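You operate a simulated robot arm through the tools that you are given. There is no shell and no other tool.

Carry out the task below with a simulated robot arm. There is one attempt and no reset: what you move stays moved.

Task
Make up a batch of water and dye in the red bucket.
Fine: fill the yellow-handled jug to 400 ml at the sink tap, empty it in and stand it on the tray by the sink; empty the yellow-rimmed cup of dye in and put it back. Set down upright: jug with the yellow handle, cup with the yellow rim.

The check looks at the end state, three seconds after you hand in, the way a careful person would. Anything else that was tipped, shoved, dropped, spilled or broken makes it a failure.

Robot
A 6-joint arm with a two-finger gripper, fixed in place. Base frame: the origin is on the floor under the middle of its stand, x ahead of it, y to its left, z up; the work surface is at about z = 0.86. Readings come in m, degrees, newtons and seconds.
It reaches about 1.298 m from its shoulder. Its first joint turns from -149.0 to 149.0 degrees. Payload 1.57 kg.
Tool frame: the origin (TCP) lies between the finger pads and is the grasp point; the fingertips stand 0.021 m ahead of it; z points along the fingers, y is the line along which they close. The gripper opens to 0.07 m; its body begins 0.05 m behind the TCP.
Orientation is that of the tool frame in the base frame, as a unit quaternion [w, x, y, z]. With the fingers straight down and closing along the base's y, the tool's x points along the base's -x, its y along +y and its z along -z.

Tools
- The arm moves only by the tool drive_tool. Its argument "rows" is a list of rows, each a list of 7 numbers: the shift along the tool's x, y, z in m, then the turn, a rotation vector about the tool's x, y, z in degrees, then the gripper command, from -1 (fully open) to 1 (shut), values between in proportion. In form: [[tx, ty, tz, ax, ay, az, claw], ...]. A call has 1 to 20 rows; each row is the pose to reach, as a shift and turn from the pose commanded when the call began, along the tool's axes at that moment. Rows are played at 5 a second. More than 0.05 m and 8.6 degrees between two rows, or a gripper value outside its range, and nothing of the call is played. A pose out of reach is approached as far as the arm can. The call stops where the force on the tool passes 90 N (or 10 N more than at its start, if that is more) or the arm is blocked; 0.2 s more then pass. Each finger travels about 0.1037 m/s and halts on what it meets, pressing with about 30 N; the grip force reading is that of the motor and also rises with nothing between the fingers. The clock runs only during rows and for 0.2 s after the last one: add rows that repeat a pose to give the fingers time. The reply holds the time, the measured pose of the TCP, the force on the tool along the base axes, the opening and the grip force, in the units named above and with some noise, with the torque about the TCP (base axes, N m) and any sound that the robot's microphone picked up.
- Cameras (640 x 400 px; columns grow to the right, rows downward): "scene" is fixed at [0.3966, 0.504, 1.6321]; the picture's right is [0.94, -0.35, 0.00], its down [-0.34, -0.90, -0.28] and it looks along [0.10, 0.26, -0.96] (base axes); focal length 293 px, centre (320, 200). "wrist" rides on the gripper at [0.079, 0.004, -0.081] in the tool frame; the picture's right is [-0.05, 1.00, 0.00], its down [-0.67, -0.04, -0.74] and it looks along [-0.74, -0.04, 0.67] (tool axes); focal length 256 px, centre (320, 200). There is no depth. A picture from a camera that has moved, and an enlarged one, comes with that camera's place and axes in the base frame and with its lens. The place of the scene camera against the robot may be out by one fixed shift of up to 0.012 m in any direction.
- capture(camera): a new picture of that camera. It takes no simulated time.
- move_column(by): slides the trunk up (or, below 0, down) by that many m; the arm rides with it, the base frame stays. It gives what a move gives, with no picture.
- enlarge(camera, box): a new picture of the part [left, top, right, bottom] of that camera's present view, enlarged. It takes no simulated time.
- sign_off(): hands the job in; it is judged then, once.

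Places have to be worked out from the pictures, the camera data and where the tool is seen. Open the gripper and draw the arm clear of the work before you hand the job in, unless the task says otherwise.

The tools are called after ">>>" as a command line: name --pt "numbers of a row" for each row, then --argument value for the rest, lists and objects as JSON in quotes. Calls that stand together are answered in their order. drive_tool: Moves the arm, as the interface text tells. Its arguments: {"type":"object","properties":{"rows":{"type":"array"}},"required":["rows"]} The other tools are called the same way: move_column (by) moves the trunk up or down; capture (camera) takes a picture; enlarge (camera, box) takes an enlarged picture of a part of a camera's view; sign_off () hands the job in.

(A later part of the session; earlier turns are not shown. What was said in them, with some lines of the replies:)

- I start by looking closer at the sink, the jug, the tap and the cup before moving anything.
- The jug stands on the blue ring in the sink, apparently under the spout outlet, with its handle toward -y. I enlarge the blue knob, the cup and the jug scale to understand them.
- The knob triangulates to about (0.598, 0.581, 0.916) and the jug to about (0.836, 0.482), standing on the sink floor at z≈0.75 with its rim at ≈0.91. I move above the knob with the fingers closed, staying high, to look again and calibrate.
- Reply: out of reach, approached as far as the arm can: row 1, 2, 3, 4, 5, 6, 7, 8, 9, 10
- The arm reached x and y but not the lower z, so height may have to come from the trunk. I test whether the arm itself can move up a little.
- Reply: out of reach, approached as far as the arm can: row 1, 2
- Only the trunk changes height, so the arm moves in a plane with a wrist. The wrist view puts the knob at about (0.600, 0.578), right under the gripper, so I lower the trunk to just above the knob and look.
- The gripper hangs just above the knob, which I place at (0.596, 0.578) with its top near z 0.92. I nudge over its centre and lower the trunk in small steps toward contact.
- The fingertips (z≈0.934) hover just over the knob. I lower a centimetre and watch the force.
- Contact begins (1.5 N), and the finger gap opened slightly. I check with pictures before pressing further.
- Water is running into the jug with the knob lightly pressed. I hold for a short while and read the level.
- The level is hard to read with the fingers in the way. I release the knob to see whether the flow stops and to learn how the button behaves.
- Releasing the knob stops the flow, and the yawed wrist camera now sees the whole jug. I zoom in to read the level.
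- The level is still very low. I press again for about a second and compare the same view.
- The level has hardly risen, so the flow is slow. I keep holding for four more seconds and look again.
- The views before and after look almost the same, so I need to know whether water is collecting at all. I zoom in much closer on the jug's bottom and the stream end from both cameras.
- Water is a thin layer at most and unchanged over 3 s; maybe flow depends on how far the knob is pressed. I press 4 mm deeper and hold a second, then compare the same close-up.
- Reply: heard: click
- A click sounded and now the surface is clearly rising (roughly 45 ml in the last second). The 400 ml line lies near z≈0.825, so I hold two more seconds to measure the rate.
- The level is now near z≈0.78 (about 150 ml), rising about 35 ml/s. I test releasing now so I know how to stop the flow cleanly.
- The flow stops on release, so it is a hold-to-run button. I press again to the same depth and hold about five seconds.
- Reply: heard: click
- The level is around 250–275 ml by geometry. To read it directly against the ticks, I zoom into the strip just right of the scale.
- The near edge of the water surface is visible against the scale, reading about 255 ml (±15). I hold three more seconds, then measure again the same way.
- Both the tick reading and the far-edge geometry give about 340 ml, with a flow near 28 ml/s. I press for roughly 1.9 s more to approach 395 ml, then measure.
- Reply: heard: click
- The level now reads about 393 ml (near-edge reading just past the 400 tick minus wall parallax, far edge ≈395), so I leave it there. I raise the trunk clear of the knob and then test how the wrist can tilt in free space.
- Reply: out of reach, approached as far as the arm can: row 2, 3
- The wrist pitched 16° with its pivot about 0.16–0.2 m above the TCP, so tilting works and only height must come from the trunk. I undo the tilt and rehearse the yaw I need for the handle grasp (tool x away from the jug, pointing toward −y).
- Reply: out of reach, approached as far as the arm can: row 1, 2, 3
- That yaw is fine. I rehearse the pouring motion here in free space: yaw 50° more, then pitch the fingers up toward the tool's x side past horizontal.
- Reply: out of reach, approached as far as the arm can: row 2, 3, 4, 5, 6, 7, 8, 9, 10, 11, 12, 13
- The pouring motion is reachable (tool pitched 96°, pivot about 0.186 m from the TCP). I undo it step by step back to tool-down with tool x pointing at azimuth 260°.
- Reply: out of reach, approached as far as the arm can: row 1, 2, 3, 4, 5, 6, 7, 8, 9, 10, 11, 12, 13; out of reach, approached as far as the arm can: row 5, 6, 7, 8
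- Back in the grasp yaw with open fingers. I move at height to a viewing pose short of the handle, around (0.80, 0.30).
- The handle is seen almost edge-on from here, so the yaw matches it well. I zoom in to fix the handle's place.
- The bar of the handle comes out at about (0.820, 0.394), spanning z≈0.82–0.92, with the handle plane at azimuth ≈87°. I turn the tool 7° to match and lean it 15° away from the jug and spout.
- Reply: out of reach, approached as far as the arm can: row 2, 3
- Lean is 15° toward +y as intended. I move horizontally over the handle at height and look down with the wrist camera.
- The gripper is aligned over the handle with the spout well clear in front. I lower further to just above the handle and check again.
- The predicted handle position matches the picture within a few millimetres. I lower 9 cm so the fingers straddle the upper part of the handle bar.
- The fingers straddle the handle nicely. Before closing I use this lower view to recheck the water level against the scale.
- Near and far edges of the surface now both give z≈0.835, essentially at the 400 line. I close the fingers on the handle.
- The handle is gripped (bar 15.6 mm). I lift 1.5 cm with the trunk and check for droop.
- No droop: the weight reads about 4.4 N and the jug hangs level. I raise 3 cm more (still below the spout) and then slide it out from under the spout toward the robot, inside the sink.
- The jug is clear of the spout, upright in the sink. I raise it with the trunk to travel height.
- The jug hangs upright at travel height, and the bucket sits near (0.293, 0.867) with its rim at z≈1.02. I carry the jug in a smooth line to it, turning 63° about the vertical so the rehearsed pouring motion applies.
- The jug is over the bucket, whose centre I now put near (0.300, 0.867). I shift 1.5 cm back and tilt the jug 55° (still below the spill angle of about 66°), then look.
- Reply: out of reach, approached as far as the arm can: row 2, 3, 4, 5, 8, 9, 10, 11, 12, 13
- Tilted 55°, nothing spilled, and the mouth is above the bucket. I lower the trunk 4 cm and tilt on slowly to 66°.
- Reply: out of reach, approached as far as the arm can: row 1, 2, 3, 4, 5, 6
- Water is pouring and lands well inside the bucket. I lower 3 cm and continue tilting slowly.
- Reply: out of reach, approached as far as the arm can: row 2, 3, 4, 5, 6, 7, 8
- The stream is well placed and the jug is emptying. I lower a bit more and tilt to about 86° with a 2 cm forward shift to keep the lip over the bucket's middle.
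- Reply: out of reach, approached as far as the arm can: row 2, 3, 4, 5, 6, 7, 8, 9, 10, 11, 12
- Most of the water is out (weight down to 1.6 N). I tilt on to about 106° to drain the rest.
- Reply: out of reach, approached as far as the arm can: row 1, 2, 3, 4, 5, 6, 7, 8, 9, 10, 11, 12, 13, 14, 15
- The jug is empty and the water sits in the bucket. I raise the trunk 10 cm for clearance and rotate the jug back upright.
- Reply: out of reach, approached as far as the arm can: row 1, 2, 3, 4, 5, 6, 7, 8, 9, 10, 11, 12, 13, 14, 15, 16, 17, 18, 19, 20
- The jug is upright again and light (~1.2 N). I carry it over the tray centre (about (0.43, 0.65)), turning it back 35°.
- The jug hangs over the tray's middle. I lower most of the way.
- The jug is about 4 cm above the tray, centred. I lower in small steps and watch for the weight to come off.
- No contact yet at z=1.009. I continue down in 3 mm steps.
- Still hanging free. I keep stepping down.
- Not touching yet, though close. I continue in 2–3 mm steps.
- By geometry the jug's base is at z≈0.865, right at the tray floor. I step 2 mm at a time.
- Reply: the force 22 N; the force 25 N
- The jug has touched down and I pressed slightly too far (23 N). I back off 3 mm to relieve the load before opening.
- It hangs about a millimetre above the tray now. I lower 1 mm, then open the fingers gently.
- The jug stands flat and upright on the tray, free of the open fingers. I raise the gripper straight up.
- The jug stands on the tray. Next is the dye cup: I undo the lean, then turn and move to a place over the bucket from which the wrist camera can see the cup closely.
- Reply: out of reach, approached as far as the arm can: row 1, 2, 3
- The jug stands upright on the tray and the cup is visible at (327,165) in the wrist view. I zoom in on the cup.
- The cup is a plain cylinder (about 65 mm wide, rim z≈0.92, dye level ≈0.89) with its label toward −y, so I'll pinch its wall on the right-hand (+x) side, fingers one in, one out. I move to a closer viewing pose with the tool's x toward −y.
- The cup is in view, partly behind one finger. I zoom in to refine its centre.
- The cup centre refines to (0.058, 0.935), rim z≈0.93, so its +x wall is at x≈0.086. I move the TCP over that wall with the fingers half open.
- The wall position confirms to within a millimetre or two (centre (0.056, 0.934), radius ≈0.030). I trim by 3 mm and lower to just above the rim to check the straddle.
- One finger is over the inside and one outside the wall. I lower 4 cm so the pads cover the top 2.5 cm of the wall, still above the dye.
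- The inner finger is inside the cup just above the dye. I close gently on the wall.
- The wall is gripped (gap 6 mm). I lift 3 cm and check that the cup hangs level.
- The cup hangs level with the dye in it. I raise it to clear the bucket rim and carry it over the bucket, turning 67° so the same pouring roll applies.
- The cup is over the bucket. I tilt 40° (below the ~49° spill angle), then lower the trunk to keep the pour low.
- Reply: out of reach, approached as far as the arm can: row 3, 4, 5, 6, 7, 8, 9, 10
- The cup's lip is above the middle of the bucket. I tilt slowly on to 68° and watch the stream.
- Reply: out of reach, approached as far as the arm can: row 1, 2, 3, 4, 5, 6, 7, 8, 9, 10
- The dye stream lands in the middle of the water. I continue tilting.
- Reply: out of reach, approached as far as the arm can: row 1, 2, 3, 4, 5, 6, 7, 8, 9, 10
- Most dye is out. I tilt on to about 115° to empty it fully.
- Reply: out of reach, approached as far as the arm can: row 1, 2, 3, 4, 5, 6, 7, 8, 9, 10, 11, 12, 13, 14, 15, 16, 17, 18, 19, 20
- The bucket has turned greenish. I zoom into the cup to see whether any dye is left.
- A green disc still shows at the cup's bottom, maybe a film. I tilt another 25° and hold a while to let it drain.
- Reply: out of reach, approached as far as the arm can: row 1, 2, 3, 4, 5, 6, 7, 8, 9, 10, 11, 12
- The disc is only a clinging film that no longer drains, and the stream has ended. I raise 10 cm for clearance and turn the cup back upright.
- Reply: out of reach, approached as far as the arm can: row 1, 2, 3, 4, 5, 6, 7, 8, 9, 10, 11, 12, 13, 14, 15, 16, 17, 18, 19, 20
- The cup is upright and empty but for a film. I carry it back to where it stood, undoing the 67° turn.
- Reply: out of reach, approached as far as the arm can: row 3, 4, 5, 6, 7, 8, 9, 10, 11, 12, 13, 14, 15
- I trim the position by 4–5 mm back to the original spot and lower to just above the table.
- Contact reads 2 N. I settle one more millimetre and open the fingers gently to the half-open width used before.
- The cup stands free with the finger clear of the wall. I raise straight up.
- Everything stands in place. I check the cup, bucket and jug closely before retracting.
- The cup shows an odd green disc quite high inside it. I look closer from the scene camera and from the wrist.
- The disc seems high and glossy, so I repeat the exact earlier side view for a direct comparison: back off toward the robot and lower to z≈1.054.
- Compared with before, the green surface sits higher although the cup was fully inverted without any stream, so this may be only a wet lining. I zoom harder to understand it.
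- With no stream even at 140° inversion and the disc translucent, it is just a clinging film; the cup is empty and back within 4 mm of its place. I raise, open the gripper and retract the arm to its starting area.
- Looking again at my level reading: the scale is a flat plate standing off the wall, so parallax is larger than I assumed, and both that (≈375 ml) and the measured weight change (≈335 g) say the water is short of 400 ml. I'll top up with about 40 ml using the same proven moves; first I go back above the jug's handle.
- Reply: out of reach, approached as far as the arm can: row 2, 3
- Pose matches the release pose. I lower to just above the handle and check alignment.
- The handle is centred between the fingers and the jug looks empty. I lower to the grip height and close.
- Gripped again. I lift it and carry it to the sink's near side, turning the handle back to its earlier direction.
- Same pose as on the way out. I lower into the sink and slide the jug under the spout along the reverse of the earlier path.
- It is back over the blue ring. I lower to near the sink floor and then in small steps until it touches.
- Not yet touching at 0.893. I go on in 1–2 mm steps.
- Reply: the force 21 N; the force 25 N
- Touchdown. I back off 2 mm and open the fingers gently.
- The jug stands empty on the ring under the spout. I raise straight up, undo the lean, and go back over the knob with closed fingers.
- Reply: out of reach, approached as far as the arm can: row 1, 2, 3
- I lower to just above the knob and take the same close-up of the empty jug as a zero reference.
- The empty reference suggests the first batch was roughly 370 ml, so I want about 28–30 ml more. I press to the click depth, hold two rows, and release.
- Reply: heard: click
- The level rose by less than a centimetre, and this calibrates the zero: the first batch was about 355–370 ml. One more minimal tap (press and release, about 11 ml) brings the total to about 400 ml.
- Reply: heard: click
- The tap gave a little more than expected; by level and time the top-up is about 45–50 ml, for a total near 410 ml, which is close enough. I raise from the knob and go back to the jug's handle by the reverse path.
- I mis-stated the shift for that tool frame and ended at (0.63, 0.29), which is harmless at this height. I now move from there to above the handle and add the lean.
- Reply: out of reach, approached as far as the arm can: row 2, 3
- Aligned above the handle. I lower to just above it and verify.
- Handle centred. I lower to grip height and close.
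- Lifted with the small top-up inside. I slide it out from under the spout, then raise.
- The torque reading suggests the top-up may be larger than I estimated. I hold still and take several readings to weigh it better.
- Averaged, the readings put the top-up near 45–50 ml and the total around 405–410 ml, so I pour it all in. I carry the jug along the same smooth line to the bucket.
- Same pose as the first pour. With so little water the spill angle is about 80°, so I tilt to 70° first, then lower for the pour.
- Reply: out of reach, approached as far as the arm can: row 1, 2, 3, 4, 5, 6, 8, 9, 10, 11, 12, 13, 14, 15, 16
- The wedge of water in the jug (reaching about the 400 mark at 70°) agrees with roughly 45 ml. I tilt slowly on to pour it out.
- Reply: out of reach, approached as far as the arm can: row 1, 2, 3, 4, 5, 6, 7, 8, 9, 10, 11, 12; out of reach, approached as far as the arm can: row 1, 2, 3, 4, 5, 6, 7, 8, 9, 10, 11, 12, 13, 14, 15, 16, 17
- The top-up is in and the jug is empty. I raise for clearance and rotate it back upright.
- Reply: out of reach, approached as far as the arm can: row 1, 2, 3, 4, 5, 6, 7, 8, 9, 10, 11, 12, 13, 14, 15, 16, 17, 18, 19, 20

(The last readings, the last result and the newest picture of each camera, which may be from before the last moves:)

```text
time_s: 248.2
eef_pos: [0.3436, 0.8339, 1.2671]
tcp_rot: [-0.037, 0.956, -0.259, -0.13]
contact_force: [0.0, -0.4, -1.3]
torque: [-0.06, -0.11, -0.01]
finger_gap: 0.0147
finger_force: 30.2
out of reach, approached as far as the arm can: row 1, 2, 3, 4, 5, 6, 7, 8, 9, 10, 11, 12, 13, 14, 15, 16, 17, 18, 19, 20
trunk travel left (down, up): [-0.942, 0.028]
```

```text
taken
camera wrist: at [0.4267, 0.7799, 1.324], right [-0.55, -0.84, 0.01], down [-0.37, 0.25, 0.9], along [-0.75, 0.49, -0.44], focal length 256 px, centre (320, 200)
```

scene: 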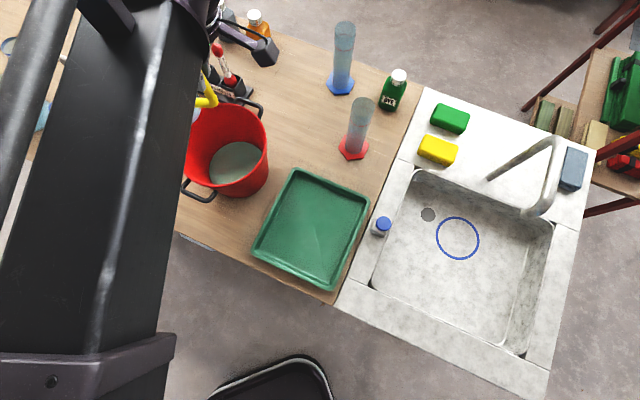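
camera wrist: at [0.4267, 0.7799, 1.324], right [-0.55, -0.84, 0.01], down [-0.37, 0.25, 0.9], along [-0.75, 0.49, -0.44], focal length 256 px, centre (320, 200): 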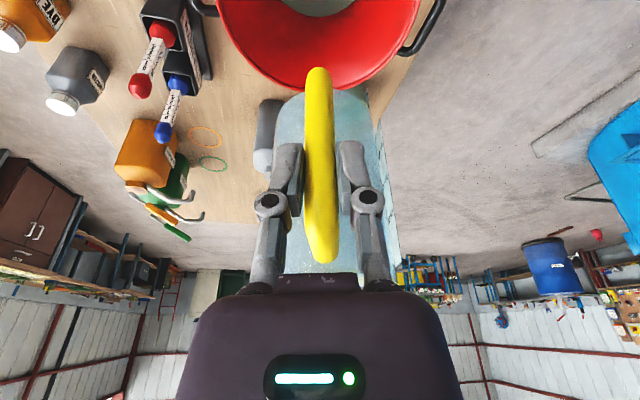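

Upright and empty. I carry it back over the tray centre the same way as before.

>>> drive_tool --pt "0.0069 0.0049 -0.0019 0.28 0 1.01 1" --pt "0.0275 0.0195 -0.0077 1.13 0 4.04 1" --pt "0.055 0.0391 -0.0153 2.26 0 8.09 1" --pt "0.0825 0.0586 -0.023 3.38 0 12.13 1" --pt "0.11 0.0782 -0.0307 4.51 0 16.18 1" --pt "0.1375 0.0977 -0.0383 5.64 0 20.22 1" --pt "0.165 0.1173 -0.046 6.77 0 24.26 1" --pt "0.1925 0.1368 -0.0537 7.9 0 28.31 1" --pt "0.2154 0.1531 -0.0601 8.84 0 31.68 1" --pt "0.2292 0.1629 -0.0639 9.4 0 33.7 1" --pt "0.2292 0.1629 -0.0639 9.4 0 33.7 1"

>>> move_column --by -0.265

>>> capture --camera "wrist"

>>> enlarge --camera "scene" --box '[230, 130, 430, 310]'

```text
time_s: 250.6
eef_pos: [0.4648, 0.5731, 1.2662]
tcp_rot: [-0.074, 0.834, -0.534, -0.113]
contact_force: [0.6, 0.4, -1.6]
torque: [-0.08, -0.01, -0.01]
finger_gap: 0.015
finger_force: 30.2
trunk travel left (down, up): [-0.942, 0.028]
```

```text
time_s: 253.3
eef_pos: [0.4661, 0.5723, 1.003]
tcp_rot: [-0.074, 0.835, -0.534, -0.113]
contact_force: [-0.2, -0.4, -1.1]
torque: [-0.09, 0.0, -0.02]
finger_gap: 0.015
finger_force: 30.8
trunk travel left (down, up): [-0.677, 0.293]
```

```text
taken
camera wrist: at [0.5033, 0.4816, 1.0592], right [-0.93, -0.37, 0.01], down [-0.16, 0.41, 0.9], along [-0.34, 0.83, -0.44], focal length 256 px, centre (320, 200)
```

wrist: 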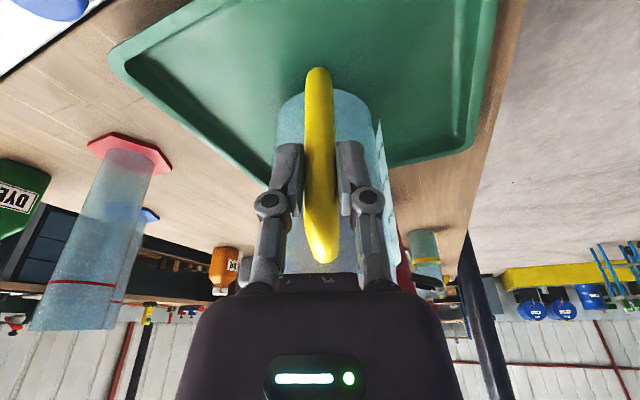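

```text
2.22 times, centred on (330, 220) of scene
camera zoom: at [0.3966, 0.504, 1.6321], right [0.94, -0.35, 0.0], down [-0.34, -0.9, -0.28], along [0.1, 0.26, -0.96], focal length 650 px, centre (298, 156)
```

zoom: 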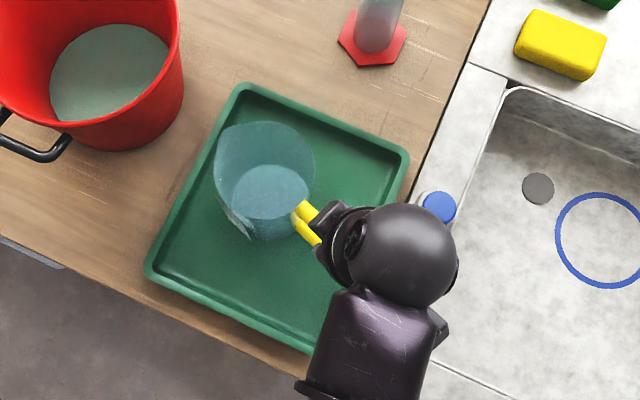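

About 2 cm to go. I lower to just above contact height, then in 1.5 mm steps.

>>> move_column --by -0.017

>>> move_column --by -0.0015

>>> move_column --by -0.0015

```text
time_s: 253.9
eef_pos: [0.4645, 0.5733, 0.9856]
tcp_rot: [-0.074, 0.835, -0.533, -0.113]
contact_force: [0.4, -0.2, -1.9]
torque: [-0.06, -0.02, 0.0]
finger_gap: 0.0151
finger_force: 29.4
trunk travel left (down, up): [-0.66, 0.31]
```

```text
time_s: 254.4
eef_pos: [0.4649, 0.5736, 0.9831]
tcp_rot: [-0.075, 0.836, -0.532, -0.114]
contact_force: [0.1, 0.6, -1.4]
torque: [-0.05, -0.05, -0.02]
finger_gap: 0.015
finger_force: 29.9
trunk travel left (down, up): [-0.658, 0.312]
```

```text
time_s: 254.9
eef_pos: [0.4647, 0.5728, 0.9827]
tcp_rot: [-0.075, 0.834, -0.535, -0.113]
contact_force: [1.9, -0.9, 4.0]
torque: [0.36, 0.26, -0.04]
finger_gap: 0.015
finger_force: 30.0
trunk travel left (down, up): [-0.657, 0.313]
```

Contact at the far edge. I settle it flat as before, back off slightly, and open gently.

>>> move_column --by -0.0015

>>> move_column --by 0.001

>>> drive_tool --pt "0 0 0 0 0 0 0.5" --pt "0 0 0 0 0 0 0.4" --pt "0 0 0 0 0 0 0.2" --pt "0 0 0 0 0 0 0" --pt "0 0 0 0 0 0 -0.5" --pt "0 0 0 0 0 0 -1" --pt "0 0 0 0 0 0 -1" --pt "0 0 0 0 0 0 -1"

>>> capture --camera "wrist"

>>> enlarge --camera "scene" --box '[230, 130, 430, 310]'

```text
time_s: 255.4
eef_pos: [0.4642, 0.572, 0.9825]
tcp_rot: [-0.076, 0.835, -0.533, -0.113]
contact_force: [4.0, -0.9, 19.1]
torque: [0.65, 0.23, -0.07]
finger_gap: 0.0152
finger_force: 30.1
trunk travel left (down, up): [-0.655, 0.315]
```

```text
time_s: 256.0
eef_pos: [0.4652, 0.5721, 0.9821]
tcp_rot: [-0.075, 0.835, -0.534, -0.112]
contact_force: [2.9, -1.9, 8.3]
torque: [0.04, 0.06, 0.01]
finger_gap: 0.0151
finger_force: 29.6
trunk travel left (down, up): [-0.656, 0.314]
```

```text
time_s: 257.8
eef_pos: [0.4654, 0.5738, 0.9818]
tcp_rot: [-0.075, 0.835, -0.533, -0.113]
contact_force: [0.7, 0.1, 0.0]
torque: [-0.04, 0.0, 0.02]
finger_gap: 0.0702
finger_force: 0.2
trunk travel left (down, up): [-0.656, 0.314]
```

```text
taken
camera wrist: at [0.5033, 0.4815, 1.0387], right [-0.93, -0.37, 0.01], down [-0.16, 0.41, 0.9], along [-0.34, 0.83, -0.44], focal length 256 px, centre (320, 200)
```

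wrist: 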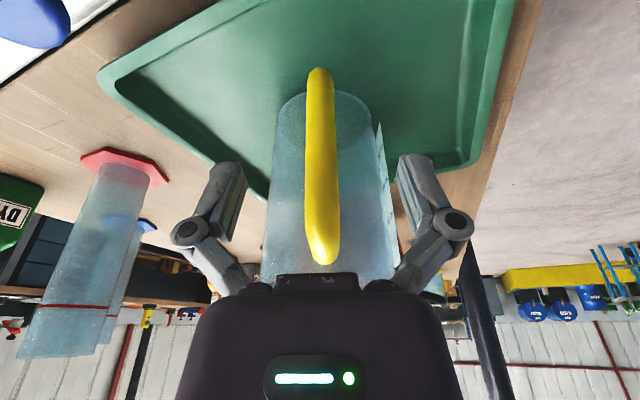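

```text
2.22 times, centred on (330, 220) of scene
camera zoom: at [0.3966, 0.504, 1.6321], right [0.94, -0.35, 0.0], down [-0.34, -0.9, -0.28], along [0.1, 0.26, -0.96], focal length 650 px, centre (298, 156)
```

zoom: 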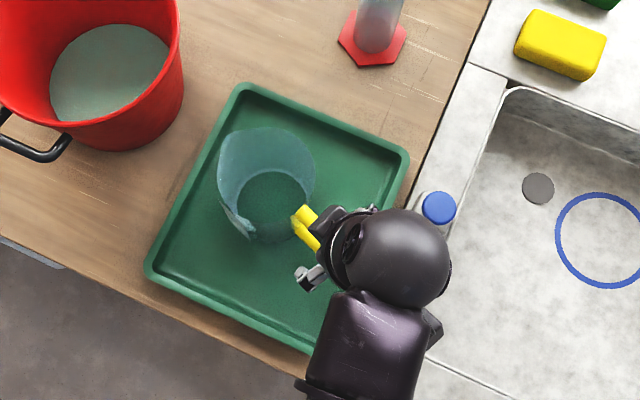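

The jug stands flat on the tray again. I raise clear, then go for a direct close look into the cup to settle what the green disc is.

>>> move_column --by 0.28

>>> drive_tool --pt "0 0 0 0 7.5 0 -1" --pt "0 0 0 0 15 0 -1" --pt "0 0 0 0 15.3 0 -1"

>>> capture --camera "scene"

```text
time_s: 260.6
eef_pos: [0.4648, 0.5747, 1.2619]
tcp_rot: [-0.074, 0.835, -0.533, -0.114]
contact_force: [0.2, -0.2, -0.5]
torque: [-0.04, 0.02, 0.0]
finger_gap: 0.0698
finger_force: 0.1
trunk travel left (down, up): [-0.936, 0.034]
```

```text
time_s: 261.4
eef_pos: [0.4661, 0.5735, 1.2543]
tcp_rot: [-0.003, 0.843, -0.539, 0.0]
contact_force: [0.0, 1.0, 0.4]
torque: [0.0, -0.01, 0.0]
finger_gap: 0.0698
finger_force: 0.0
out of reach, approached as far as the arm can: row 1, 2, 3
trunk travel left (down, up): [-0.936, 0.034]
```

```text
taken
```

scene: 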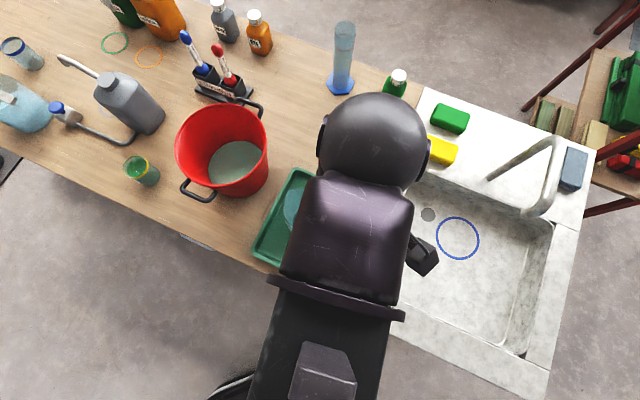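

Since the cup weighed only about 0.55 N when carried back (130 ml of liquid alone would be 1.3 N), the disc can only be a film. I retract the arm to its starting place with the gripper open.

>>> drive_tool --pt "-0.0228 0.036 0 0 0 0 -1" --pt "-0.0456 0.0721 0 0 0 0 -1" --pt "-0.0684 0.1081 0 0 0 0 -1" --pt "-0.0911 0.1441 0 0 0 0 -1" --pt "-0.1139 0.1802 0 0 0 0 -1" --pt "-0.1367 0.2162 0 0 0 0 -1" --pt "-0.1367 0.2162 0 0 0 0 -1"

>>> capture --camera "scene"

>>> enlarge --camera "scene" --box '[160, 70, 420, 300]'

>>> enlarge --camera "scene" --box '[124, 150, 164, 190]'

>>> capture --camera "wrist"

```text
time_s: 263.0
eef_pos: [0.2126, 0.6077, 1.2547]
tcp_rot: [-0.003, 0.842, -0.54, -0.002]
contact_force: [-0.3, -0.1, -0.3]
torque: [-0.02, -0.01, -0.02]
finger_gap: 0.0701
finger_force: 0.0
trunk travel left (down, up): [-0.936, 0.034]
```

```text
taken
```

scene: 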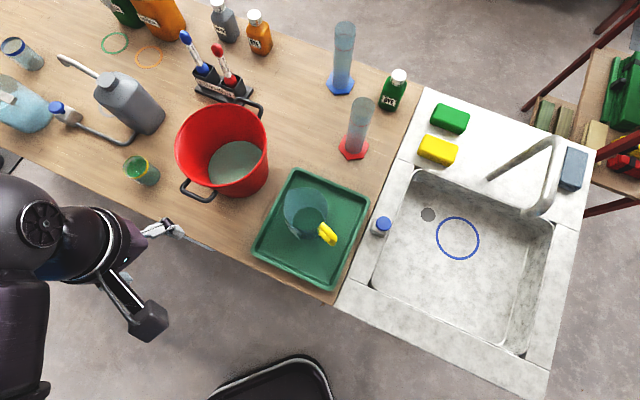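

```text
1.74 times, centred on (290, 185) of scene
camera zoom: at [0.3966, 0.504, 1.6321], right [0.94, -0.35, 0.0], down [-0.34, -0.9, -0.28], along [0.1, 0.26, -0.96], focal length 509 px, centre (372, 226)
```

zoom: 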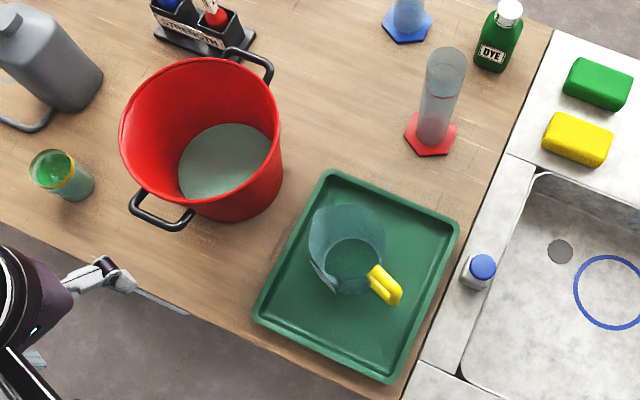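

```text
10.00 times, centred on (144, 170) of scene
camera zoom: at [0.3966, 0.504, 1.6321], right [0.94, -0.35, 0.0], down [-0.34, -0.9, -0.28], along [0.1, 0.26, -0.96], focal length 2927 px, centre (2080, 500)
```

zoom: 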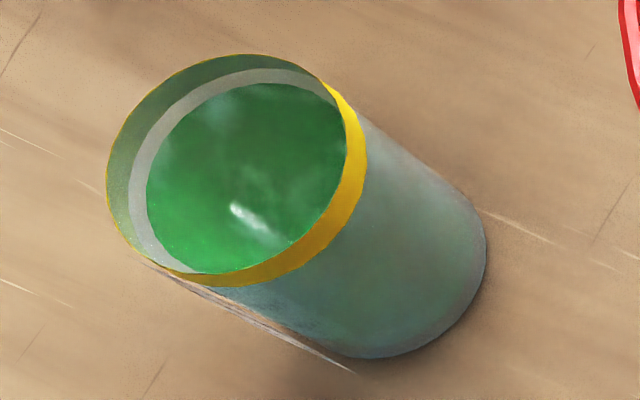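

```text
taken
camera wrist: at [0.2423, 0.5322, 1.3356], right [-0.93, -0.37, 0.0], down [-0.25, 0.62, 0.75], along [-0.27, 0.7, -0.66], focal length 256 px, centre (320, 200)
```

wrist: 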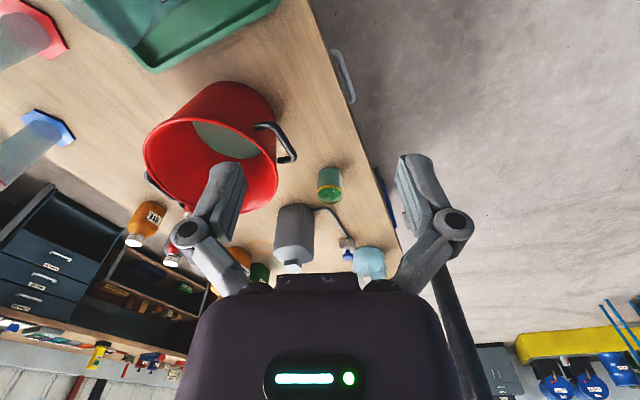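

The bucket holds the green-tinted batch, the empty jug stands upright on the tray and the cup is back in its place. Nothing else has moved, the tap is off, and the arm is clear with the gripper open. I hand the job in.

>>> sign_off

```text
The job is handed in.
```

I made up the batch in the red bucket and handed the job in. I had to estimate the water: my best figure is about 405–410 ml, and it could be off by 10–15 ml either way.

- **Water:** The first jug came up short of 400 ml. At first I read it as about 393 ml, but allowing for the scale plate standing off the jug wall, it was nearer 360–370 ml. I went back to the tap for about 45 ml more and poured that in too.
- **Jug:** The yellow-handled jug is empty and upright on the tray by the sink.
- **Dye:** I poured the yellow-rimmed cup into the bucket and held it past upside down until nothing more ran out. It is back upright within about 4 mm of where it stood.
- **Cup film:** A green glossy film still shows inside the cup just below the rim. The cup weighed too little for that to be liquid, so I treated it as a stain.

I saw no spills, and nothing else looked moved. The tap is off, and the arm is clear with the gripper open.
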